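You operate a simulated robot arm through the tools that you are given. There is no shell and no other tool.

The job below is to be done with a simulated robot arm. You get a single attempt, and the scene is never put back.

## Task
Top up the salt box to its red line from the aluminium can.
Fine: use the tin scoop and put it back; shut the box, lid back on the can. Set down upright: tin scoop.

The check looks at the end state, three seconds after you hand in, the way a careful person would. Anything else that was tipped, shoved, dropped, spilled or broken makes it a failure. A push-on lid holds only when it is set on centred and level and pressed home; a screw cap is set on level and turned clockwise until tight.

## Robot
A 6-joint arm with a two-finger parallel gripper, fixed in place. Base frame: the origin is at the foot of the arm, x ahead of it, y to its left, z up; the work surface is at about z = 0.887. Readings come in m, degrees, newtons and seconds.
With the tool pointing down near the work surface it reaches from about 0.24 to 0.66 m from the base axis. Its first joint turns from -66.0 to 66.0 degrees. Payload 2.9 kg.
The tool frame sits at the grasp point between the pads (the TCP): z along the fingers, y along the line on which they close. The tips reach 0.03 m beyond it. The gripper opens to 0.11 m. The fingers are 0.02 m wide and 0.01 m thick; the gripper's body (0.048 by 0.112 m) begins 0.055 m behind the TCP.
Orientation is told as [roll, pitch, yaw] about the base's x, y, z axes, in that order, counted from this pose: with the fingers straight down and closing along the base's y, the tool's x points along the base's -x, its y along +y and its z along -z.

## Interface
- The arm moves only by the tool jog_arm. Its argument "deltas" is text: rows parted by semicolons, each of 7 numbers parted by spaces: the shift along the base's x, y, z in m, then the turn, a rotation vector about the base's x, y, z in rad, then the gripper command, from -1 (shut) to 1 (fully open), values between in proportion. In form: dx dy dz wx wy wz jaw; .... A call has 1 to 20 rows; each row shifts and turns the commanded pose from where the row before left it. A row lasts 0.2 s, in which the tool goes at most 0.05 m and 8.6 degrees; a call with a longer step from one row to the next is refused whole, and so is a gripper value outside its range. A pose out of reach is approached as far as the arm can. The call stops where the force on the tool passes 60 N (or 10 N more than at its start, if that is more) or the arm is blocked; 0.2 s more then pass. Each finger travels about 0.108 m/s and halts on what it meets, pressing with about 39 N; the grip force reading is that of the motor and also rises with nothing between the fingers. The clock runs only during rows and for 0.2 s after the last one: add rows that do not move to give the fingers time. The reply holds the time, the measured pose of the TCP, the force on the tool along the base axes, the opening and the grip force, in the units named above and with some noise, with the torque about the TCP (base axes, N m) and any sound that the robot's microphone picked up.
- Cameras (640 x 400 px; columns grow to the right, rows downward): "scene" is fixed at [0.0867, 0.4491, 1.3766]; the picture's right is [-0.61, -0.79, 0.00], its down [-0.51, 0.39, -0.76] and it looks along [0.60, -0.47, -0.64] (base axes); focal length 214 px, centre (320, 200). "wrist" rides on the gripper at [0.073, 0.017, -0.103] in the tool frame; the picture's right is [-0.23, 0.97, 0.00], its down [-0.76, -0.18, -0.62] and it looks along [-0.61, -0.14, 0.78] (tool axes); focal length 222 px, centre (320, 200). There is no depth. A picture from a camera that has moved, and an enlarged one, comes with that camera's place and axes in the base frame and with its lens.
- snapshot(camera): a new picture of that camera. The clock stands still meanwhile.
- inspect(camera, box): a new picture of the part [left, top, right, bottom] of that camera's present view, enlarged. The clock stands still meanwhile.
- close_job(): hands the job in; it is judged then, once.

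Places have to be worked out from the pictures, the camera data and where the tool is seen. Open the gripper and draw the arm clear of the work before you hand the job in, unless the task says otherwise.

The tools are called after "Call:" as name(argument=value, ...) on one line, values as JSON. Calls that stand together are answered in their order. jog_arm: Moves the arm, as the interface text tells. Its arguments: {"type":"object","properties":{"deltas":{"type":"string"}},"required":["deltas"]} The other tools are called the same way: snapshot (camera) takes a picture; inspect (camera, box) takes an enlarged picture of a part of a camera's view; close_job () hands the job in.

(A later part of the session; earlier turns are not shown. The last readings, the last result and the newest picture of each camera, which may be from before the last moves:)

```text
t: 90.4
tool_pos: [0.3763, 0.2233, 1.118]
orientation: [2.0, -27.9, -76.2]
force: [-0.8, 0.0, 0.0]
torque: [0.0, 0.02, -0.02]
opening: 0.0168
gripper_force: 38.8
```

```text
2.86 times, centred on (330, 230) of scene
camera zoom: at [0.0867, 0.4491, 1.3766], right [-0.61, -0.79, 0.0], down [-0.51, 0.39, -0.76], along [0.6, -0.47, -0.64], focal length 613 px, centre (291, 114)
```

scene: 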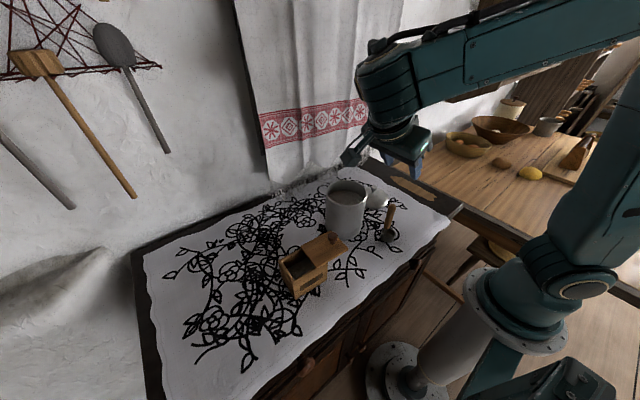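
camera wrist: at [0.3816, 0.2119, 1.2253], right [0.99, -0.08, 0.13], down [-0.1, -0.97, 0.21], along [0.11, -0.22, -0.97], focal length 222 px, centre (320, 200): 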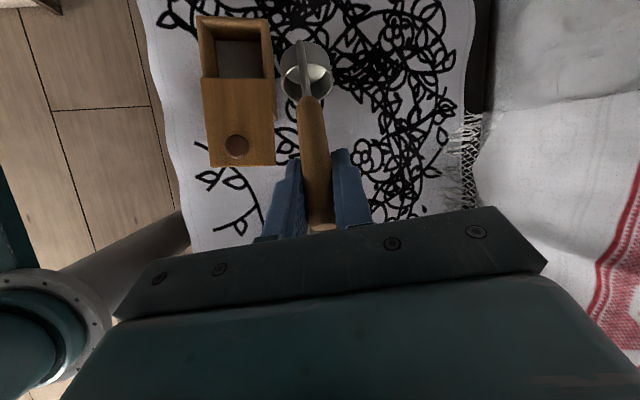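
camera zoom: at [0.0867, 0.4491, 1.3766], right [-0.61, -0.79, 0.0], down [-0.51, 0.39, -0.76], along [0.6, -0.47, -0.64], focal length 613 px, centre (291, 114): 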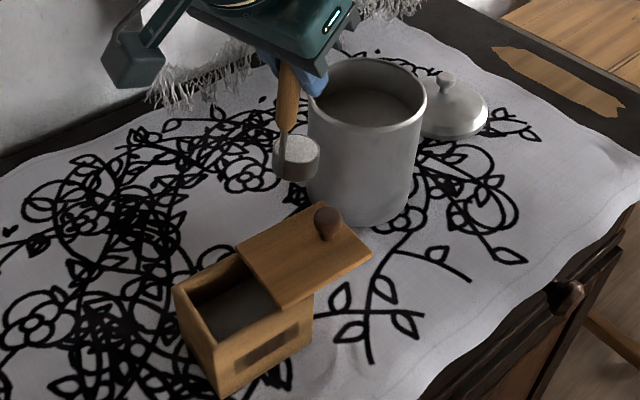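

The arm follows cleanly. I bring the cup over the box opening along the earlier path, with the x correction included.

Call:
jog_arm(deltas="-0.006 0.018 -0.003 0 0 0 -1; -0.006 0.018 -0.003 0.04 0 0 -1; -0.01 0.018 -0.0035 0.057 0 0 -1; -0.0095 0.018 -0.0035 0.057 0 0 -1; -0.0085 0.018 -0.004 0.057 0 0 -1; -0.0063 0.0157 -0.004 0.017 0 0 -1; 0 0 0 0 0 0 -1")

Call:
inspect(camera="wrist", box=[215, 0, 415, 160])

Call:
inspect(camera="scene", box=[280, 200, 360, 290])

```text
t: 92.0
tool_pos: [0.3301, 0.3276, 1.0969]
orientation: [5.4, -15.2, -77.4]
force: [0.5, -0.7, -1.0]
torque: [-0.05, -0.02, -0.02]
opening: 0.0168
gripper_force: 38.7
```

```text
2.50 times, centred on (315, 80) of wrist
camera zoom: at [0.3167, 0.4228, 1.18], right [0.99, 0.02, 0.15], down [-0.1, -0.61, 0.78], along [0.11, -0.79, -0.61], focal length 555 px, centre (332, 500)
```

zoom: 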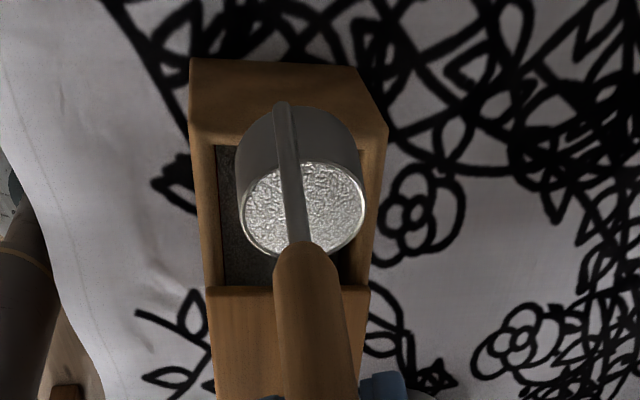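

```text
4.44 times, centred on (320, 245) of scene
camera zoom: at [0.0867, 0.4491, 1.3766], right [-0.61, -0.79, 0.0], down [-0.51, 0.39, -0.76], along [0.6, -0.47, -0.64], focal length 953 px, centre (320, 0)
```

zoom: 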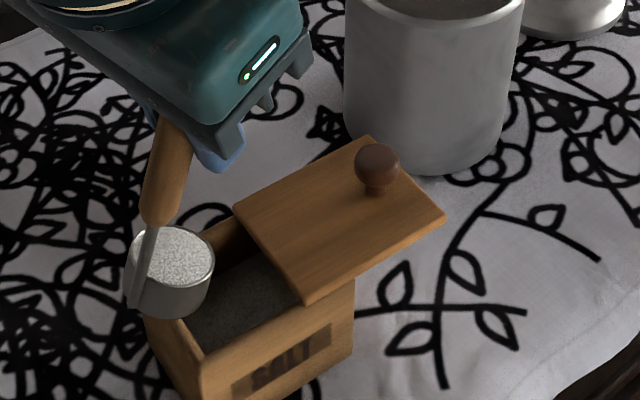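

The lip is at about (0.336, 0.321), centred over the opening. I tilt about the lip as before.

Call:
jog_arm(deltas="-0.0008 0 0 0 0 0 -1; 0 -0.0092 0 0.0873 0 0 -1; 0 -0.0093 0 0.0873 0 0 -1; 0 -0.0091 -0.0016 0.0873 0 0 -1; 0 -0.009 -0.0017 0.0873 0 0 -1; 0 -0.0087 -0.0055 0.0873 0 0 -1; 0 -0.0087 -0.0055 0.0873 0 0 -1; 0 -0.008 -0.0066 0.0873 0 0 -1; 0 -0.008 -0.0066 0.0873 0 0 -1; 0 0 0 0 0 0 -1; 0 0 0 0 0 0 -1")

Call:
inspect(camera="wrist", box=[215, 0, 415, 160])

Call:
inspect(camera="scene", box=[270, 210, 350, 300])

```text
t: 94.4
tool_pos: [0.3294, 0.2584, 1.0702]
orientation: [14.2, 23.9, -76.8]
force: [-0.8, -1.1, -1.8]
torque: [-0.05, -0.03, 0.01]
opening: 0.0166
gripper_force: 39.6
```

```text
2.50 times, centred on (315, 80) of wrist
camera zoom: at [0.3163, 0.2773, 1.1952], right [0.99, -0.08, 0.12], down [-0.1, -0.97, 0.2], along [0.11, -0.22, -0.97], focal length 555 px, centre (332, 500)
```

zoom: 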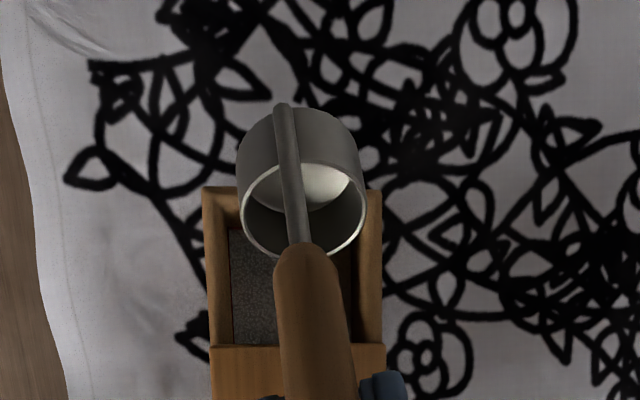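

```text
4.44 times, centred on (310, 255) of scene
camera zoom: at [0.0868, 0.4491, 1.3766], right [-0.61, -0.79, 0.0], down [-0.51, 0.39, -0.76], along [0.6, -0.47, -0.64], focal length 953 px, centre (364, -44)
```

zoom: 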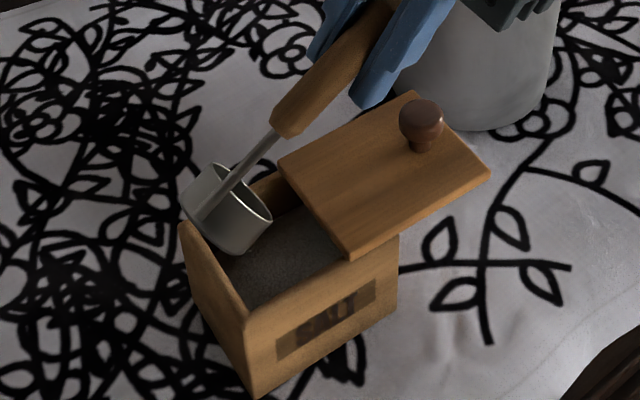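

Empty again with no spill in sight. I back out to the same viewpoint as before to compare the level.

Call:
jog_arm(deltas="0 -0.008 0.015 0 0 0 -1; 0 -0.01 0.015 0 0 0 -1; 0.0165 -0.012 0 0 0 0 -1; 0.0165 -0.012 0 0 0 0 -1; 0.0165 -0.012 0 0 0 0 -1; 0.0165 -0.012 0 0 0 0 -1; 0 0 0 0 0 0 -1")

Call:
inspect(camera="wrist", box=[190, 10, 280, 90])

Call:
inspect(camera="wrist", box=[213, 34, 229, 46])

Call:
inspect(camera="wrist", box=[228, 34, 244, 46])

```text
t: 96.0
tool_pos: [0.3968, 0.19, 1.0999]
orientation: [14.0, 23.8, -76.6]
force: [0.4, -0.7, -0.5]
torque: [-0.07, 0.0, 0.01]
opening: 0.0169
gripper_force: 39.3
```

```text
5.00 times, centred on (235, 50) of wrist
camera zoom: at [0.3843, 0.2102, 1.2245], right [0.99, -0.08, 0.12], down [-0.1, -0.97, 0.21], along [0.11, -0.22, -0.97], focal length 1111 px, centre (745, 950)
```

zoom: 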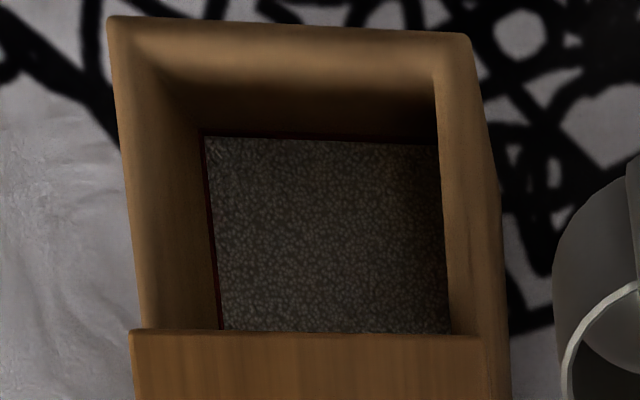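

```text
16.00 times, centred on (221, 40) of wrist
camera zoom: at [0.3843, 0.2102, 1.2245], right [0.99, -0.08, 0.12], down [-0.1, -0.97, 0.21], along [0.11, -0.22, -0.97], focal length 3554 px, centre (1904, 2760)
```

zoom: 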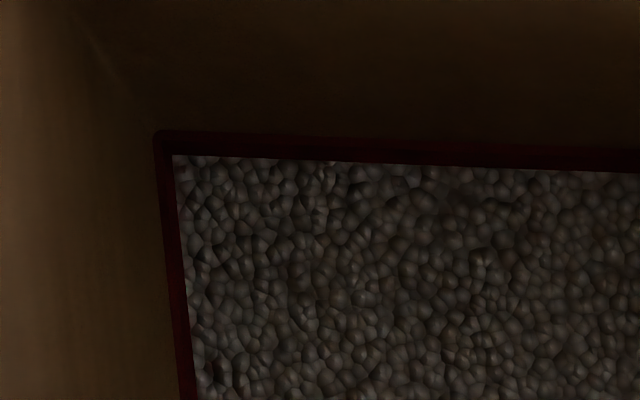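

```text
16.00 times, centred on (236, 40) of wrist
camera zoom: at [0.3843, 0.2102, 1.2245], right [0.99, -0.08, 0.12], down [-0.1, -0.97, 0.21], along [0.11, -0.22, -0.97], focal length 3554 px, centre (1664, 2760)
```

zoom: 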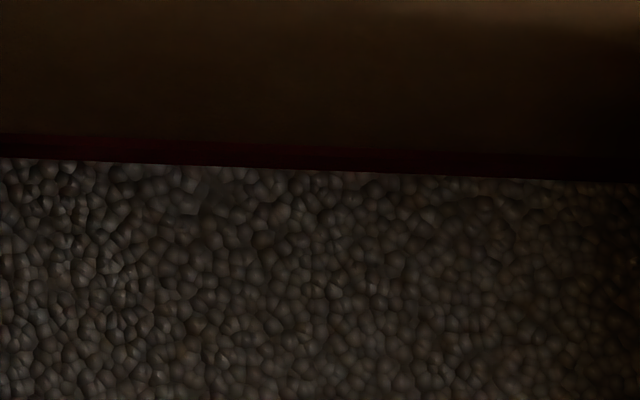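

The salt now lies inside the red band, roughly a fifth of the way up from its lower edge. About 0.4 scoop more would centre it on the line, so I go back for a partial scoop.

Call:
jog_arm(deltas="0 0 0.0125 -0.109 0 0 -1; 0 0 0.0125 -0.109 0 0 -1; 0 0 0.0125 -0.109 0 0 -1; 0 0 0.0125 -0.109 0 0 -1; 0.0007 -0.0259 0 0 0 0 -1; 0.0007 -0.0259 0 0 0 0 -1; 0.0007 -0.0259 0 0 0 0 -1; 0.0007 -0.0259 0 0 0 0 -1; 0 0 -0.02 0 0 0 -1; 0 0 -0.02 0 0 0 -1; 0 0 0 0 0 0 -1")

Call:
inspect(camera="wrist", box=[215, 0, 375, 150])

Call:
inspect(camera="scene", box=[330, 165, 390, 215])

```text
t: 98.4
tool_pos: [0.397, 0.0878, 1.1114]
orientation: [8.5, -0.6, -77.8]
force: [0.2, -0.3, 0.0]
torque: [-0.04, 0.06, 0.01]
opening: 0.0167
gripper_force: 39.2
```

```text
2.67 times, centred on (295, 75) of wrist
camera zoom: at [0.3845, 0.1581, 1.2149], right [0.99, -0.02, 0.15], down [-0.1, -0.8, 0.6], along [0.11, -0.61, -0.79], focal length 592 px, centre (387, 533)
```

zoom: 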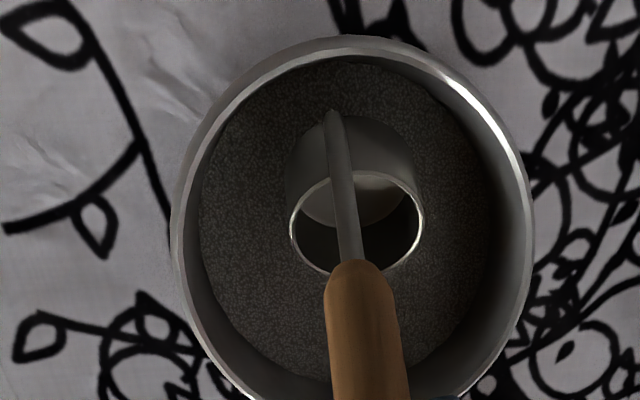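

```text
8.00 times, centred on (360, 190) of scene
camera zoom: at [0.0868, 0.4491, 1.3766], right [-0.61, -0.79, 0.0], down [-0.51, 0.39, -0.76], along [0.6, -0.47, -0.64], focal length 1716 px, centre (0, 280)
```

zoom: 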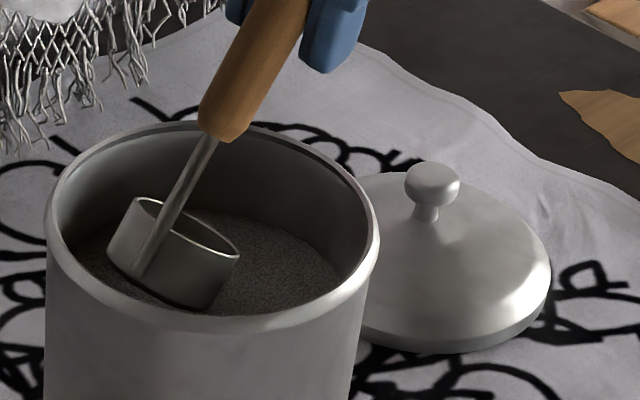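

The cup is above the salt again. I lower it only until the lip is a few mm under the surface, and look at how much runs in.

Call:
jog_arm(deltas="0 0 -0.01 0 0 0 -1; 0 0 -0.01 0 0 0 -1; 0 0 -0.007 0 0 0 -1; 0 0 0 0 0 0 -1")

Call:
inspect(camera="wrist", box=[215, 0, 375, 150])

Call:
inspect(camera="scene", box=[330, 165, 390, 215])

```text
t: 99.4
tool_pos: [0.3983, 0.0867, 1.0813]
orientation: [8.5, -0.6, -77.9]
force: [-0.1, -0.4, -1.3]
torque: [0.01, -0.01, 0.01]
opening: 0.0166
gripper_force: 39.6
```

```text
2.67 times, centred on (295, 75) of wrist
camera zoom: at [0.3852, 0.1579, 1.1866], right [0.99, -0.02, 0.15], down [-0.1, -0.8, 0.6], along [0.11, -0.61, -0.79], focal length 592 px, centre (387, 533)
```

zoom: 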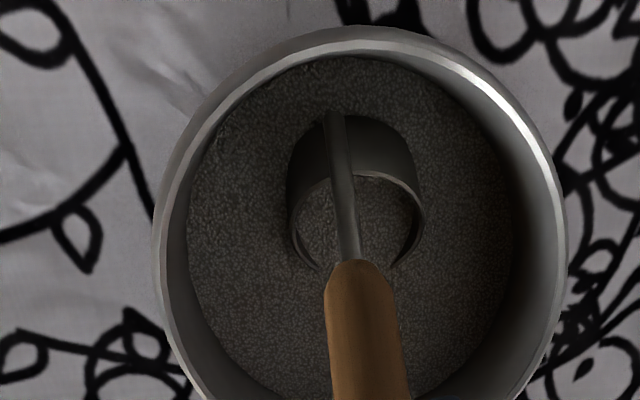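

```text
8.00 times, centred on (360, 190) of scene
camera zoom: at [0.0868, 0.4491, 1.3766], right [-0.61, -0.79, 0.0], down [-0.51, 0.39, -0.76], along [0.6, -0.47, -0.64], focal length 1716 px, centre (0, 280)
```

zoom: 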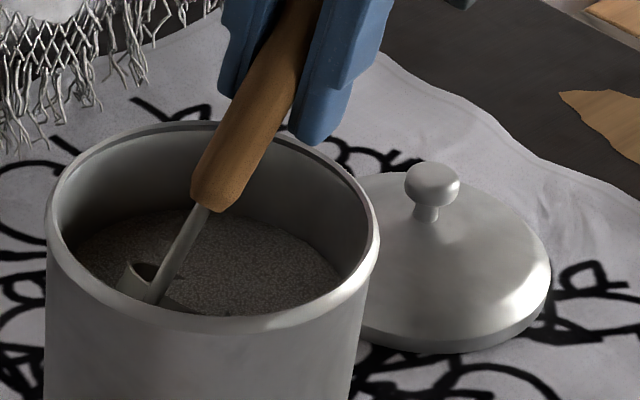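

Salt stands about half-way in the tilted cup. I roll the cup upright while easing it up, so that no more is gathered, and lift out.

Call:
jog_arm(deltas="0 0.0114 0.0045 -0.1222 0 0 -1; 0 0.0097 0.0035 -0.1222 0 0 -1; 0 0.0082 0.003 -0.1222 0 0 -1; 0 0.0081 0.003 -0.1222 0 0 -1; 0 0 0.012 0 0 0 -1; 0 0 0.015 0 0 0 -1; 0 0 0.015 0 0 0 -1; 0 0 0.012 0 0 0 -1; 0 0 0 0 0 0 -1")

Call:
inspect(camera="wrist", box=[215, 0, 375, 150])

Call:
inspect(camera="scene", box=[330, 145, 390, 215])

```text
t: 101.4
tool_pos: [0.3974, 0.125, 1.1504]
orientation: [2.1, -27.9, -76.2]
force: [0.5, -0.6, -1.7]
torque: [0.0, 0.0, 0.01]
opening: 0.0166
gripper_force: 39.1
```

```text
2.67 times, centred on (295, 75) of wrist
camera zoom: at [0.3844, 0.2368, 1.2096], right [0.99, 0.05, 0.14], down [-0.1, -0.42, 0.9], along [0.11, -0.91, -0.41], focal length 592 px, centre (387, 533)
```

zoom: 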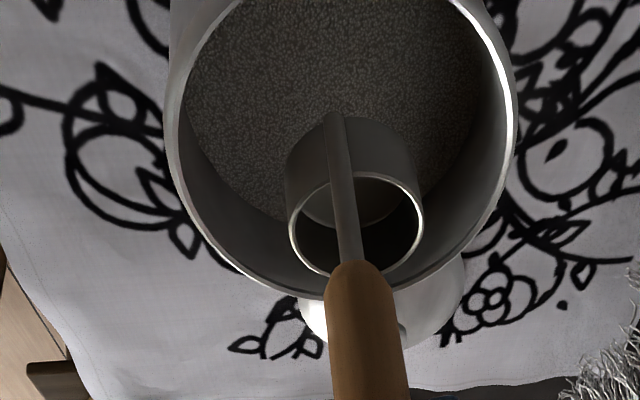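

```text
5.71 times, centred on (360, 180) of scene
camera zoom: at [0.0867, 0.4491, 1.3766], right [-0.61, -0.79, 0.0], down [-0.51, 0.39, -0.76], along [0.6, -0.47, -0.64], focal length 1226 px, centre (91, 314)
```

zoom: 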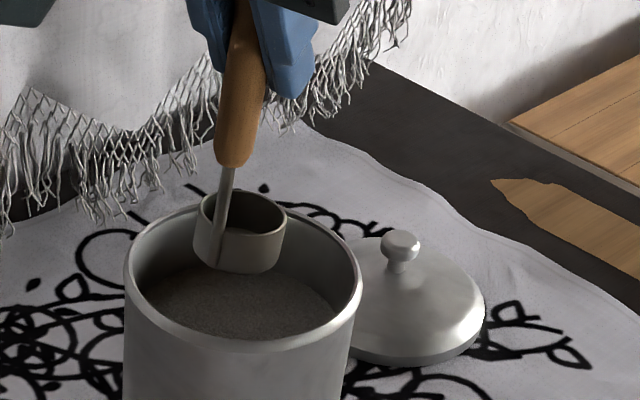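

The cup came up empty, so it only fills when its mouth is fully under. Before deciding on more, I want a better look at the level: I swing the empty scoop out level so the camera faces the box's inner +y wall.

Call:
jog_arm(deltas="0.0007 0.012 0 0.1425 0 0 -1; 0.0007 0.012 0 0.1425 0 0 -1; 0.0007 0.012 0 0.1425 0 0 -1; 0.0007 0.012 0 0.1425 0 0 -1; 0 0.008 -0.006 0.1425 0 0 -1; 0 0.008 -0.006 0.1425 0 0 -1; 0 0.008 -0.008 0.1425 0 0 -1; 0 0.008 -0.008 0.1425 0 0 -1; 0 0 0 0 0 0 -1")

Call:
snapshot(camera="wrist")

Call:
snapshot(camera="scene")

```text
t: 103.4
tool_pos: [0.3994, 0.2062, 1.1225]
orientation: [17.6, 35.9, -74.9]
force: [0.4, 0.3, -1.3]
torque: [-0.08, 0.0, -0.03]
opening: 0.0165
gripper_force: 39.4
```

```text
taken
camera wrist: at [0.3873, 0.1985, 1.2497], right [0.99, -0.1, 0.1], down [-0.1, -0.99, -0.01], along [0.11, 0.0, -0.99], focal length 222 px, centre (320, 200)
```

wrist: 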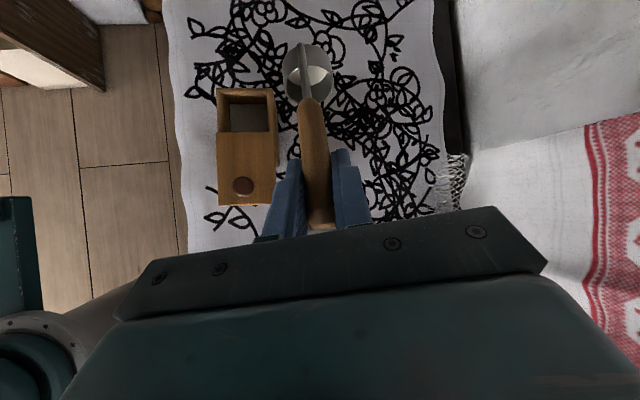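

```text
taken
```

scene: 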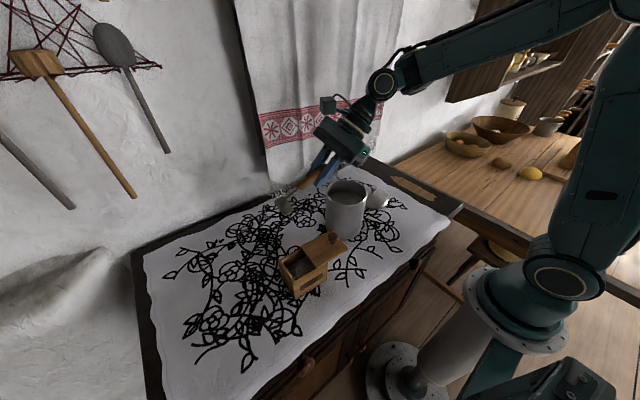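

I continue tilting and lowering to get a more face-on view of the +y wall.

Call:
jog_arm(deltas="0 0.003 -0.011 0.1425 0 0 -1; 0 0.003 -0.011 0.1425 0 0 -1; 0 0.003 -0.011 0.1425 0 0 -1; 0 0.003 -0.011 0.1425 0 0 -1; 0 0 0 0 0 0 -1")

Call:
snapshot(camera="wrist")

```text
t: 104.6
tool_pos: [0.4007, 0.2191, 1.0788]
orientation: [38.0, 66.3, -58.5]
force: [0.0, -0.1, -1.7]
torque: [-0.09, -0.03, -0.01]
opening: 0.0165
gripper_force: 38.7
```

```text
taken
camera wrist: at [0.3883, 0.1435, 1.1828], right [0.99, -0.14, 0.03], down [-0.1, -0.83, -0.54], along [0.11, 0.53, -0.84], focal length 222 px, centre (320, 200)
```

wrist: 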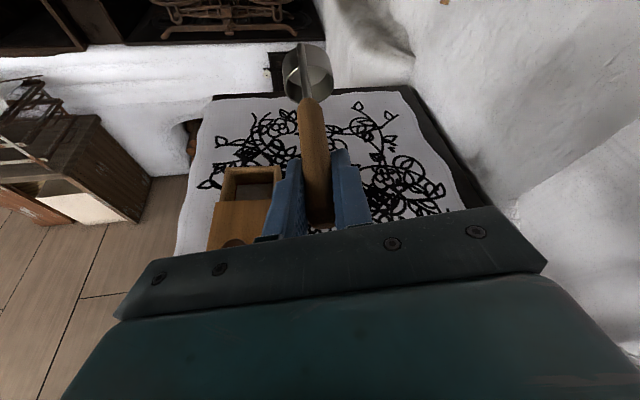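

Call:
inspect(camera="wrist", box=[215, 160, 285, 210])

Call:
inspect(camera="wrist", box=[228, 176, 252, 194])

Call:
inspect(camera="wrist", box=[248, 176, 272, 194])

```text
8.00 times, centred on (250, 185) of wrist
camera zoom: at [0.3883, 0.1435, 1.1828], right [0.99, -0.14, 0.03], down [-0.1, -0.83, -0.54], along [0.11, 0.53, -0.84], focal length 1777 px, centre (880, 320)
```

zoom: 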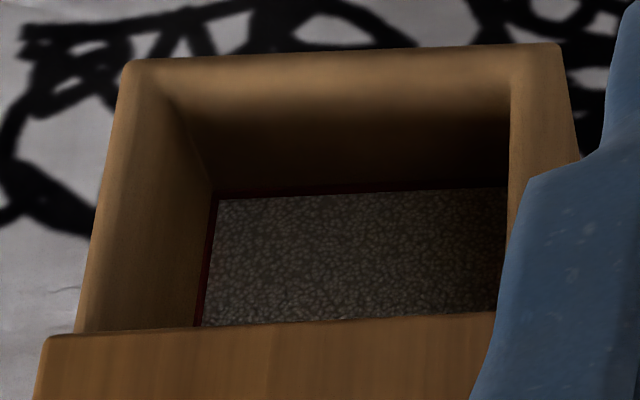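

```text
16.00 times, centred on (240, 185) of wrist
camera zoom: at [0.3883, 0.1435, 1.1828], right [0.99, -0.14, 0.03], down [-0.1, -0.83, -0.54], along [0.11, 0.53, -0.84], focal length 3554 px, centre (1600, 440)
```

zoom: 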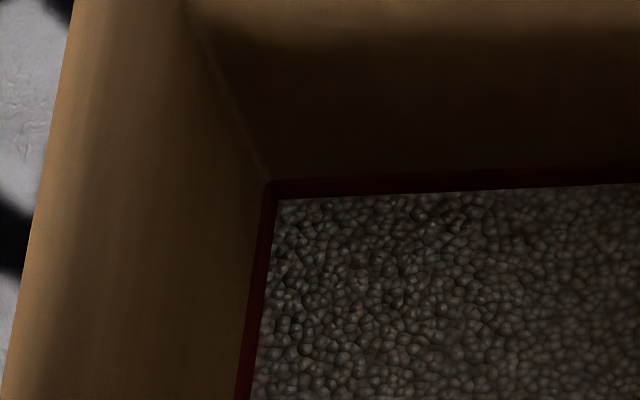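

```text
16.00 times, centred on (260, 185) of wrist
camera zoom: at [0.3883, 0.1435, 1.1828], right [0.99, -0.14, 0.03], down [-0.1, -0.83, -0.54], along [0.11, 0.53, -0.84], focal length 3554 px, centre (1280, 440)
```

zoom: 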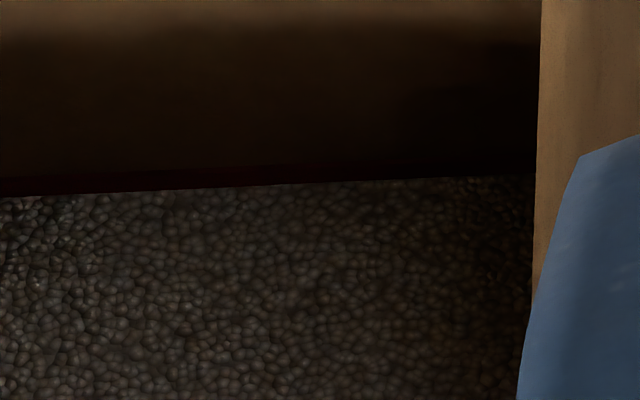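

From this better angle the salt's edge sits near the middle of the red band (roughly 2.5–3.5 mm below its top, the band being about 5 mm), so the level is right and no more is needed. I bring the empty scoop back toward its place, keeping clear of the can and the knob.

Call:
jog_arm(deltas="0 -0.003 0.011 -0.1425 0 0 -1; 0 -0.003 0.011 -0.1425 0 0 -1; 0 -0.003 0.011 -0.1425 0 0 -1; 0 -0.003 0.011 -0.1425 0 0 -1; 0 -0.008 0.007 -0.1425 0 0 -1; 0 -0.008 0.007 -0.1425 0 0 -1; 0 -0.008 0.007 -0.1425 0 0 -1; 0 -0.008 0.007 -0.1425 0 0 -1; -0.028 0 0 0 0 0 -1; -0.028 0 0 0 0 0 -1; -0.028 0 0 0 0 0 -1; -0.028 0 0 0 0 0 -1; 0 0 0 0 0 0 -1")

Call:
inspect(camera="scene", box=[270, 130, 420, 300])

```text
t: 107.4
tool_pos: [0.2906, 0.176, 1.1514]
orientation: [9.4, 4.0, -77.7]
force: [-0.3, -1.3, -1.1]
torque: [-0.04, -0.03, -0.02]
opening: 0.0166
gripper_force: 38.9
```

```text
2.35 times, centred on (345, 215) of scene
camera zoom: at [0.0867, 0.4491, 1.3766], right [-0.61, -0.79, 0.0], down [-0.51, 0.39, -0.76], along [0.6, -0.47, -0.64], focal length 505 px, centre (261, 165)
```

zoom: 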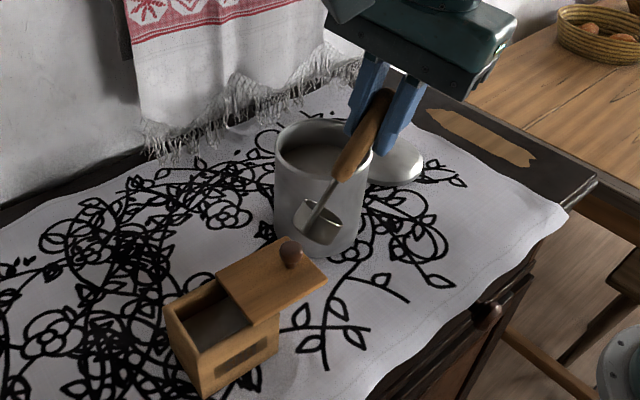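

I move to above the scoop's place and rotate the scoop back upright.

Call:
jog_arm(deltas="-0.0005 -0.029 -0.008 0 0 0 -1; -0.0005 -0.029 -0.008 0 0 0 -1; -0.0005 -0.029 -0.008 0 0 0 -1; -0.0005 -0.029 -0.008 -0.1386 0 0 -1; 0 0 0 -0.1386 0 0 -1; 0 0 0 -0.1386 0 0 -1; 0 0 0 -0.1386 0 0 -1; 0 0 0 -0.1386 0 0 -1; 0 0 0 0 0 0 -1")

Call:
inspect(camera="scene", box=[315, 145, 425, 255])

Call:
inspect(camera="wrist", box=[200, 0, 440, 250])

```text
t: 109.4
tool_pos: [0.2857, 0.0575, 1.119]
orientation: [0.1, -34.8, -75.1]
force: [0.0, 0.0, -1.1]
torque: [0.02, -0.02, -0.03]
opening: 0.0165
gripper_force: 39.1
```

```text
3.64 times, centred on (370, 200) of scene
camera zoom: at [0.0867, 0.4491, 1.3766], right [-0.61, -0.79, 0.0], down [-0.51, 0.39, -0.76], along [0.6, -0.47, -0.64], focal length 780 px, centre (138, 200)
```

zoom: 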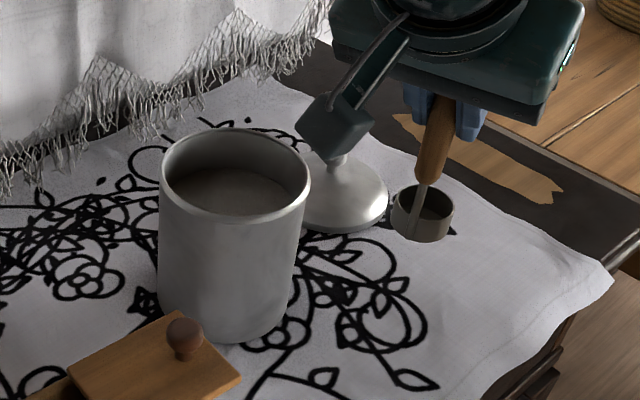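

```text
1.60 times, centred on (320, 125) of wrist
camera zoom: at [0.2737, 0.1744, 1.1632], right [0.99, 0.07, 0.13], down [-0.1, -0.31, 0.95], along [0.11, -0.95, -0.3], focal length 355 px, centre (320, 320)
```

zoom: 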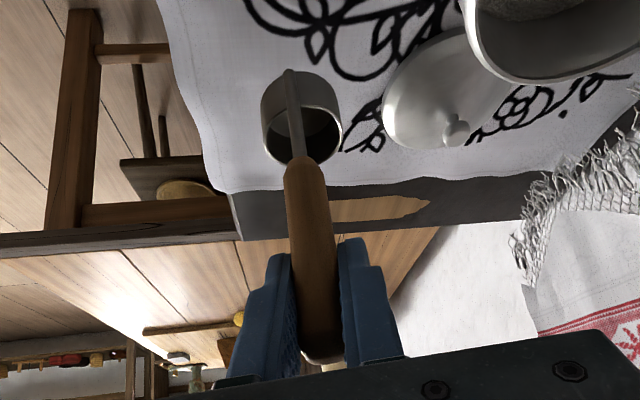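

Orientation reads (0.1, −34.8, −75.1), the same as at the grasp; the scoop has only turned about 15° about its own handle, so its base is level. I lower it toward its original spot.

Call:
jog_arm(deltas="0 0.002 -0.03 0 0 0 -1; 0 0 -0.03 0 0 0 -1; 0 0 -0.025 0 0 0 -1; 0 0 -0.018 0 0 0 -1; 0 0 -0.008 0 0 0 -1; 0 0 0 0 0 0 -1")

Call:
inspect(camera="scene", box=[370, 205, 410, 250])

```text
t: 110.8
tool_pos: [0.2871, 0.0595, 1.0079]
orientation: [0.0, -34.7, -75.3]
force: [-0.8, 0.0, -1.2]
torque: [0.03, -0.01, 0.0]
opening: 0.0164
gripper_force: 39.3
```

```text
8.89 times, centred on (390, 228) of scene
camera zoom: at [0.0868, 0.4491, 1.3766], right [-0.61, -0.79, 0.0], down [-0.51, 0.39, -0.76], along [0.6, -0.47, -0.64], focal length 1906 px, centre (-302, -44)
```

zoom: 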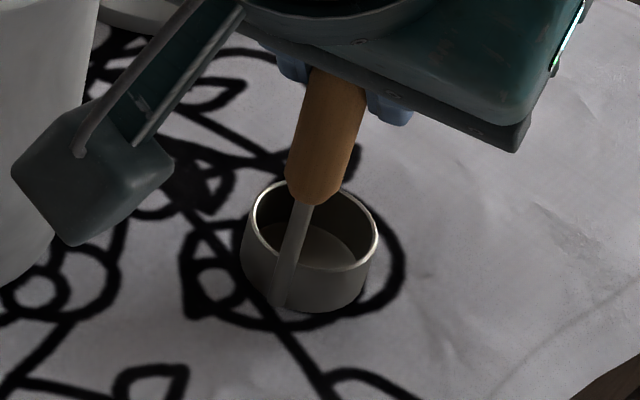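

The cup is about 6–7 mm above the cloth. I creep down until it touches.

Call:
jog_arm(deltas="0 0 -0.003 0 0 0 -1; 0 0 -0.002 0 0 0 -1; 0 0 0 0 0 0 -1")

Call:
jog_arm(deltas="0 0 -0.001 0 0 0 -1; 0 0 -0.001 0 0 0 -1; 0 0 0 0 0 0 -1")

Call:
inspect(camera="scene", box=[370, 205, 410, 250])

```text
t: 111.6
tool_pos: [0.2871, 0.0591, 1.0031]
orientation: [0.2, -34.7, -75.2]
force: [-0.6, 0.7, 11.7]
torque: [0.17, 0.21, -0.01]
opening: 0.0165
gripper_force: 38.8
```

```text
t: 112.4
tool_pos: [0.2881, 0.0594, 1.0017]
orientation: [0.3, -34.8, -75.5]
force: [-1.1, 1.6, 37.3]
torque: [-0.15, 0.34, -0.01]
opening: 0.017
gripper_force: 39.0
```

```text
8.89 times, centred on (390, 228) of scene
camera zoom: at [0.0864, 0.449, 1.3767], right [-0.61, -0.79, 0.0], down [-0.51, 0.39, -0.76], along [0.6, -0.47, -0.64], focal length 1906 px, centre (-302, -44)
```

zoom: 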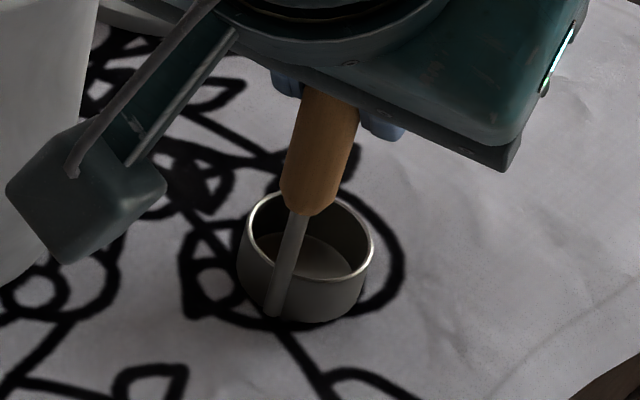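

It is firmly on the cloth (37 N is more than needed). I ease up by about 2 mm of command until the force is small.

Call:
jog_arm(deltas="0 0 0.001 0 0 0 -1; 0 0 0.0009 0 0 0 -1; 0 0 0 0 0 0 -1")

```text
t: 113.2
tool_pos: [0.2873, 0.0584, 1.0021]
orientation: [-0.1, -34.8, -75.2]
force: [2.1, -1.1, 4.7]
torque: [-0.13, -0.22, 0.03]
opening: 0.0166
gripper_force: 38.9
```

The load is now only about 5 N. I open the fingers and check the scoop stands before withdrawing.

Call:
jog_arm(deltas="0 0 0 0 0 0 -0.6; 0 0 0 0 0 0 -0.4; 0 0 0 0 0 0 -0.2; 0 0 0 0 0 0 0; 0 0 0 0 0 0 0")

Call:
inspect(camera="scene", box=[370, 205, 410, 250])

Call:
inspect(camera="wrist", box=[200, 60, 560, 270])

```text
t: 114.4
tool_pos: [0.2868, 0.0583, 1.0023]
orientation: [0.0, -34.7, -75.2]
force: [0.2, 0.8, 0.7]
torque: [0.0, -0.01, 0.01]
opening: 0.0548
gripper_force: 0.0
```

```text
8.89 times, centred on (390, 228) of scene
camera zoom: at [0.0867, 0.4491, 1.3766], right [-0.61, -0.79, 0.0], down [-0.51, 0.39, -0.76], along [0.6, -0.47, -0.64], focal length 1906 px, centre (-302, -44)
```

zoom: 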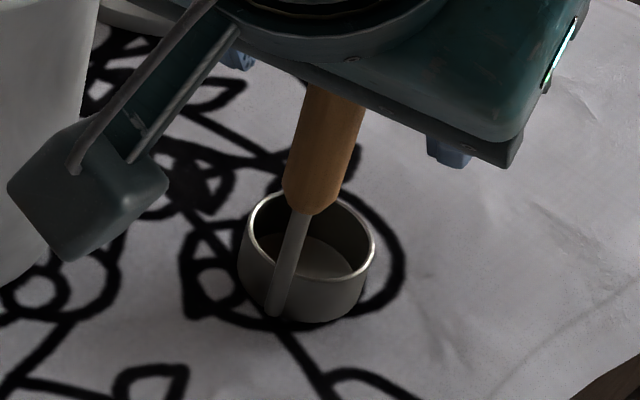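

```text
1.78 times, centred on (380, 165) of wrist
camera zoom: at [0.2744, 0.1764, 1.0472], right [0.99, 0.07, 0.13], down [-0.1, -0.31, 0.95], along [0.11, -0.95, -0.3], focal length 395 px, centre (213, 262)
```

zoom: 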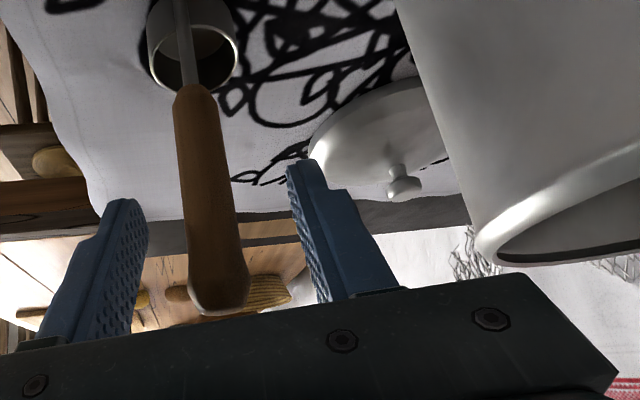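

The scoop stands by itself. I withdraw along the tool axis and rise.

Call:
jog_arm(deltas="-0.0044 0.0166 0.0246 0 0 0 0; -0.0044 0.0166 0.0246 0 0 0 0; -0.0044 0.0166 0.0246 0 0 0 0; 0 0 0.03 0 0 0 0; 0 0 0 0 0 0 0")

Call:
inspect(camera="scene", box=[260, 160, 420, 310])

```text
t: 115.6
tool_pos: [0.2721, 0.1116, 1.1042]
orientation: [0.0, -34.7, -75.2]
force: [0.3, 0.6, -0.5]
torque: [0.02, -0.03, 0.0]
opening: 0.0552
gripper_force: 0.0
```

```text
2.67 times, centred on (340, 235) of scene
camera zoom: at [0.0867, 0.4491, 1.3766], right [-0.61, -0.79, 0.0], down [-0.51, 0.39, -0.76], along [0.6, -0.47, -0.64], focal length 572 px, centre (267, 107)
```

zoom: 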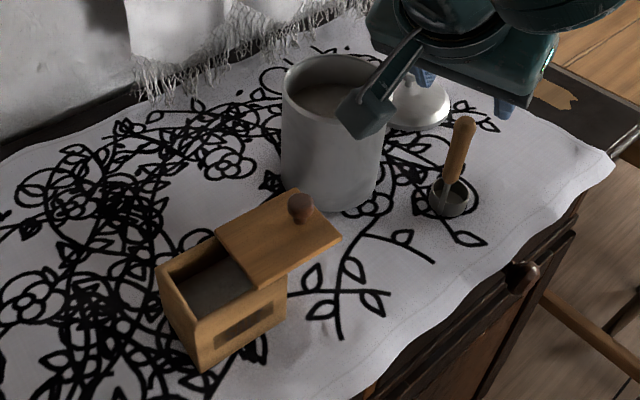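

The scoop stands upright at its place. Next is the can's lid: I level the hand, turn it back to yaw 0 and go above the lid.

Call:
jog_arm(deltas="0 0 0.018 0.1171 0.0309 0 0; 0 0 0.018 0.1171 0.0309 0 0; 0 0 0.018 0.1171 0.0309 0 0; 0 0 0.018 0.1171 0.0309 0 0; 0 0 0.018 0.1171 0.0309 0 0; 0.0189 -0.019 0 0 0 0.1458 0; 0.0189 -0.019 0 0 0 0.1458 0; 0.0189 -0.019 0 0 0 0.1458 0; 0.0189 -0.019 0 0 0 0.1458 0; 0.0189 -0.019 0 0 0 0.1458 0; 0.0189 -0.019 0 0 0 0.1458 0; 0.0189 -0.019 0 0 0 0.1458 0; 0.0189 -0.019 0 0 0 0.1458 0; 0.0189 -0.019 0 0 0 0.1458 0; 0 0 0 0 0 0 0")

Call:
snapshot(camera="wrist")

Call:
inspect(camera="scene", box=[320, 140, 430, 250])

```text
t: 118.8
tool_pos: [0.4429, -0.0604, 1.1954]
orientation: [0.0, -0.1, 0.1]
force: [-0.1, 0.2, 0.1]
torque: [-0.02, -0.02, -0.01]
opening: 0.055
gripper_force: 0.1
```

```text
taken
camera wrist: at [0.3716, -0.0462, 1.3003], right [0.23, 0.97, 0.0], down [0.76, -0.18, 0.62], along [0.61, -0.14, -0.78], focal length 222 px, centre (320, 200)
```

wrist: 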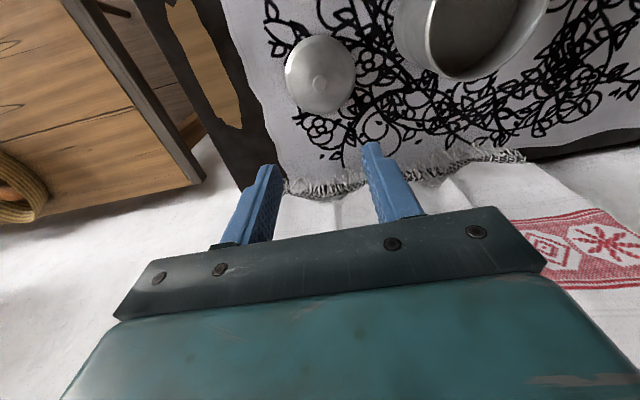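

```text
3.64 times, centred on (375, 195) of scene
camera zoom: at [0.0868, 0.4491, 1.3766], right [-0.61, -0.79, 0.0], down [-0.51, 0.39, -0.76], along [0.6, -0.47, -0.64], focal length 780 px, centre (120, 218)
```

zoom: 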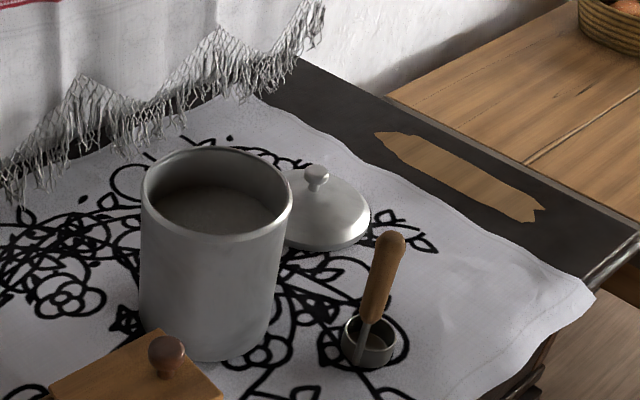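

The hand is level at yaw 0 over the lid. I lower to about 5 cm above the knob and check alignment.

Call:
jog_arm(deltas="0 0 -0.05 0 0 0 0; 0 0 -0.05 0 0 0 0; 0 0 -0.05 0 0 0 0; 0 0 -0.045 0 0 0 0; 0 0 0 0 0 0 0")

Call:
inspect(camera="wrist", box=[220, 60, 420, 220])

Call:
inspect(camera="scene", box=[350, 160, 410, 210])

```text
t: 120.0
tool_pos: [0.4432, -0.0609, 1.0022]
orientation: [0.1, -0.1, 0.0]
force: [-0.4, -0.8, -0.3]
torque: [0.0, 0.0, 0.04]
opening: 0.0551
gripper_force: 0.1
```

```text
2.50 times, centred on (320, 140) of wrist
camera zoom: at [0.3713, -0.0453, 1.1067], right [0.23, 0.97, 0.0], down [0.76, -0.18, 0.62], along [0.61, -0.14, -0.78], focal length 555 px, centre (320, 350)
```

zoom: 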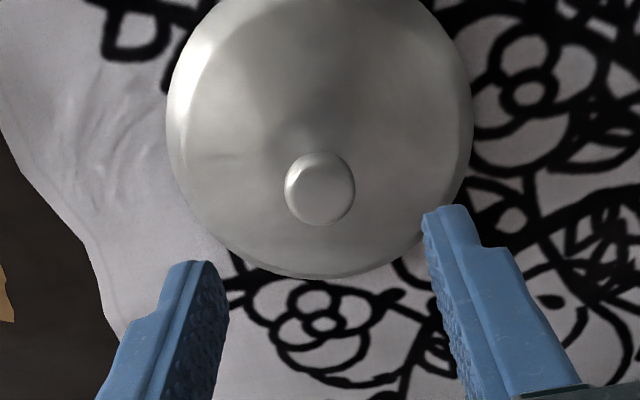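

```text
8.00 times, centred on (380, 185) of scene
camera zoom: at [0.0867, 0.4491, 1.3766], right [-0.61, -0.79, 0.0], down [-0.51, 0.39, -0.76], along [0.6, -0.47, -0.64], focal length 1716 px, centre (-160, 320)
```

zoom: 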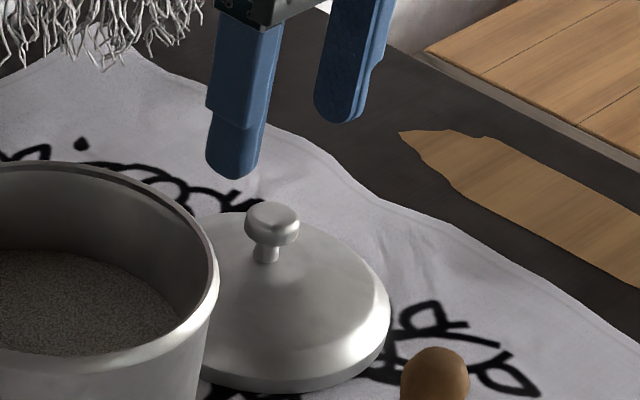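

The knob head is at (0.4416, −0.062, 0.931). I centre on it and lower to the same relative height as the first grasp.

Call:
jog_arm(deltas="-0.0014 -0.001 -0.02 0 0 0 0; 0 0 -0.02 0 0 0 0; 0 0 -0.0125 0 0 0 0; 0 0 0 0 0 0 0")

Call:
inspect(camera="wrist", box=[240, 90, 400, 220])

```text
t: 121.0
tool_pos: [0.442, -0.0603, 0.9494]
orientation: [0.2, 0.1, 0.0]
force: [0.3, 0.5, -1.4]
torque: [0.02, 0.04, -0.02]
opening: 0.055
gripper_force: 0.1
```

```text
3.08 times, centred on (320, 155) of wrist
camera zoom: at [0.3712, -0.0453, 1.0537], right [0.23, 0.97, 0.0], down [0.76, -0.18, 0.62], along [0.61, -0.14, -0.78], focal length 684 px, centre (320, 338)
```

zoom: 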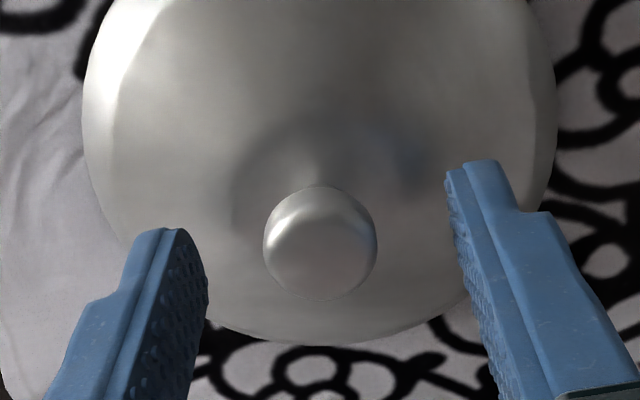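

The knob is about 1.8 mm toward −y of the hand's centre; I correct that and close.

Call:
jog_arm(deltas="0 -0.0018 0 0 0 0 0; 0 0 0 0 0 0 -0.3; 0 0 0 0 0 0 -0.5; 0 0 0 0 0 0 -0.8; 0 0 0 0 0 0 -1; 0 0 0 0 0 0 -1")

Call:
inspect(camera="wrist", box=[240, 90, 400, 220])

```text
t: 122.4
tool_pos: [0.4431, -0.0637, 0.9488]
orientation: [0.1, 0.0, 0.0]
force: [0.7, -0.6, 0.6]
torque: [-0.01, -0.01, -0.02]
opening: 0.0217
gripper_force: 38.4
```

```text
3.08 times, centred on (320, 155) of wrist
camera zoom: at [0.3714, -0.048, 1.0538], right [0.23, 0.97, 0.0], down [0.76, -0.18, 0.62], along [0.61, -0.14, -0.78], focal length 684 px, centre (320, 338)
```

zoom: 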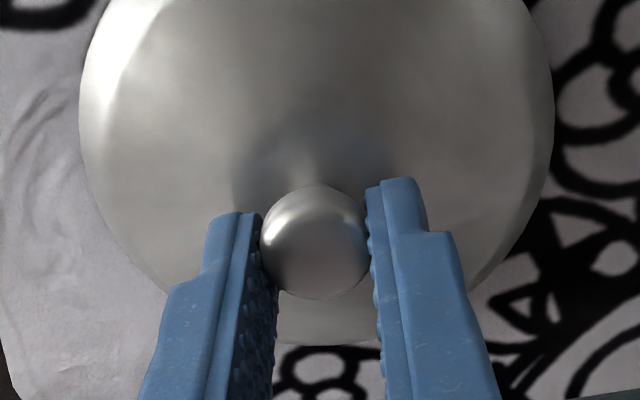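

The lid is gripped by its knob. I lift it well clear, and carry it over to the can.

Call:
jog_arm(deltas="0 0 0.01 0 0 0 -1; 0 0 0.03 0 0 0 -1; 0 0 0.05 0 0 0 -1; 0 0 0.05 0 0 0 -1; 0 0 0.05 0 0 0 -1; -0.0072 0.0346 0.002 0 0 0 -1; -0.0072 0.0346 0 0 0 0 -1; -0.0072 0.0346 0 0 0 0 -1; -0.0072 0.0346 0 0 0 0 -1; -0.0072 0.0346 0 0 0 0 -1; 0 0 0 0 0 0 -1; 0 0 0 0 0 0 -1")

Call:
inspect(camera="scene", box=[310, 130, 410, 240])

Call:
snapshot(camera="wrist")

```text
t: 125.0
tool_pos: [0.4041, 0.1106, 1.1401]
orientation: [0.2, 0.0, 0.0]
force: [-0.6, 0.1, -0.7]
torque: [0.02, -0.02, 0.02]
opening: 0.0216
gripper_force: 39.0
```

```text
3.64 times, centred on (360, 185) of scene
camera zoom: at [0.0867, 0.4491, 1.3766], right [-0.61, -0.79, 0.0], down [-0.51, 0.39, -0.76], along [0.6, -0.47, -0.64], focal length 780 px, centre (174, 254)
```

zoom: 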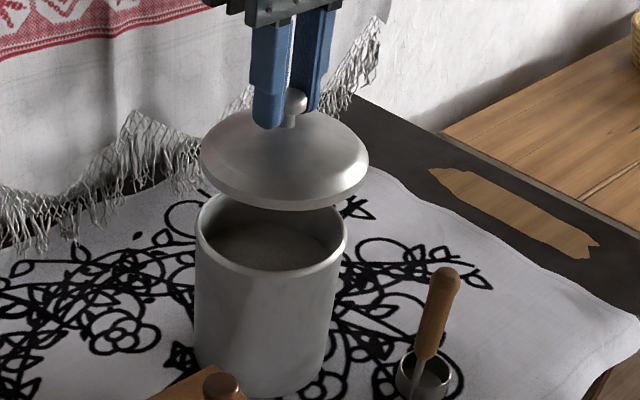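

```text
taken
camera wrist: at [0.3322, 0.1249, 1.2442], right [0.23, 0.97, 0.0], down [0.76, -0.18, 0.62], along [0.61, -0.14, -0.78], focal length 222 px, centre (320, 200)
```

wrist: 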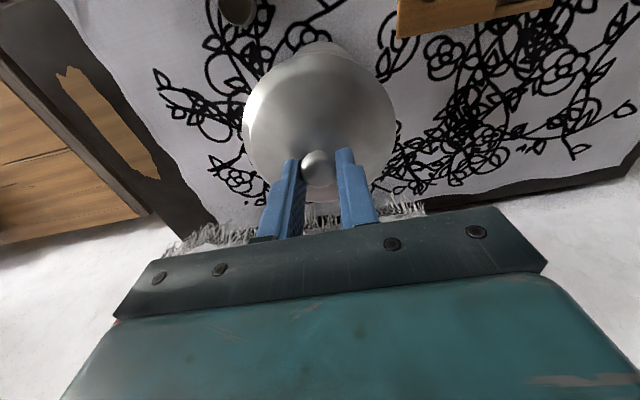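

I check the lid's centring against the rim in enlarged views before lowering.

Call:
inspect(camera="scene", box=[335, 150, 415, 210])

Call:
inspect(camera="wrist", box=[230, 30, 410, 200])

```text
6.67 times, centred on (375, 180) of scene
camera zoom: at [0.0867, 0.4491, 1.3766], right [-0.61, -0.79, 0.0], down [-0.51, 0.39, -0.76], along [0.6, -0.47, -0.64], focal length 1430 px, centre (-47, 333)
```

zoom: 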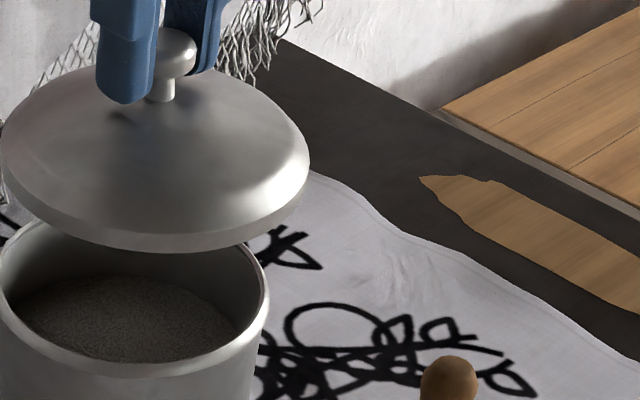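

```text
2.35 times, centred on (320, 115) of wrist
camera zoom: at [0.3322, 0.1249, 1.2442], right [0.23, 0.97, 0.0], down [0.76, -0.18, 0.62], along [0.61, -0.14, -0.78], focal length 523 px, centre (320, 400)
```

zoom: 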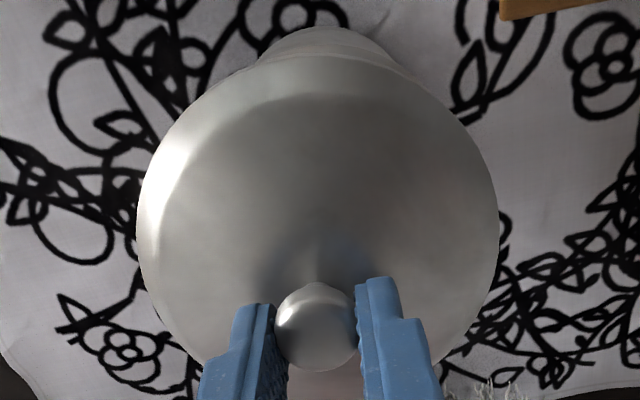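

Both views agree the lid is about 2.8 mm short in x and 3.2 mm short in y of its seated position. I shift it by that amount and check again.

Call:
jog_arm(deltas="0.0028 0.0032 0 0 0 0 -1; 0 0 0 0 0 0 -1")

Call:
inspect(camera="scene", box=[325, 150, 405, 210])

Call:
inspect(camera="wrist", box=[230, 30, 410, 200])

```text
t: 125.6
tool_pos: [0.4085, 0.1133, 1.1396]
orientation: [0.1, 0.0, -0.1]
force: [-0.1, 0.0, -0.9]
torque: [0.0, 0.02, 0.01]
opening: 0.0218
gripper_force: 38.4
```

```text
6.67 times, centred on (365, 180) of scene
camera zoom: at [0.0867, 0.4491, 1.3766], right [-0.61, -0.79, 0.0], down [-0.51, 0.39, -0.76], along [0.6, -0.47, -0.64], focal length 1430 px, centre (20, 333)
```

zoom: 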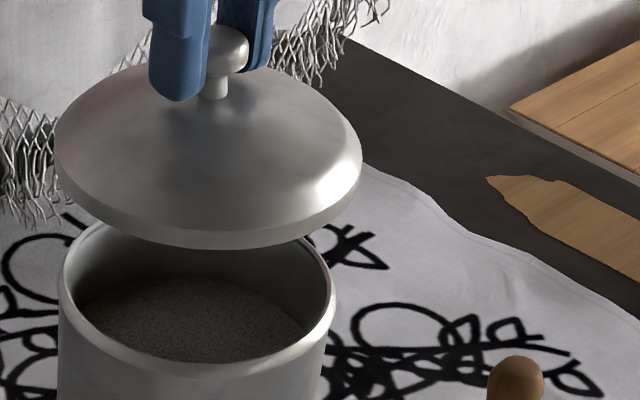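

```text
2.35 times, centred on (320, 115) of wrist
camera zoom: at [0.3365, 0.1276, 1.2443], right [0.23, 0.97, 0.0], down [0.76, -0.18, 0.62], along [0.61, -0.14, -0.78], focal length 523 px, centre (320, 400)
```

zoom: 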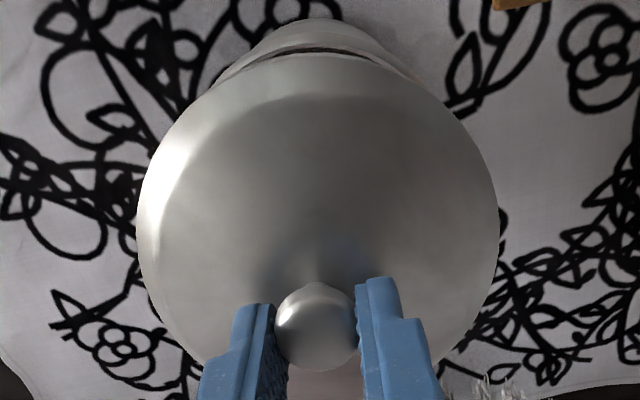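

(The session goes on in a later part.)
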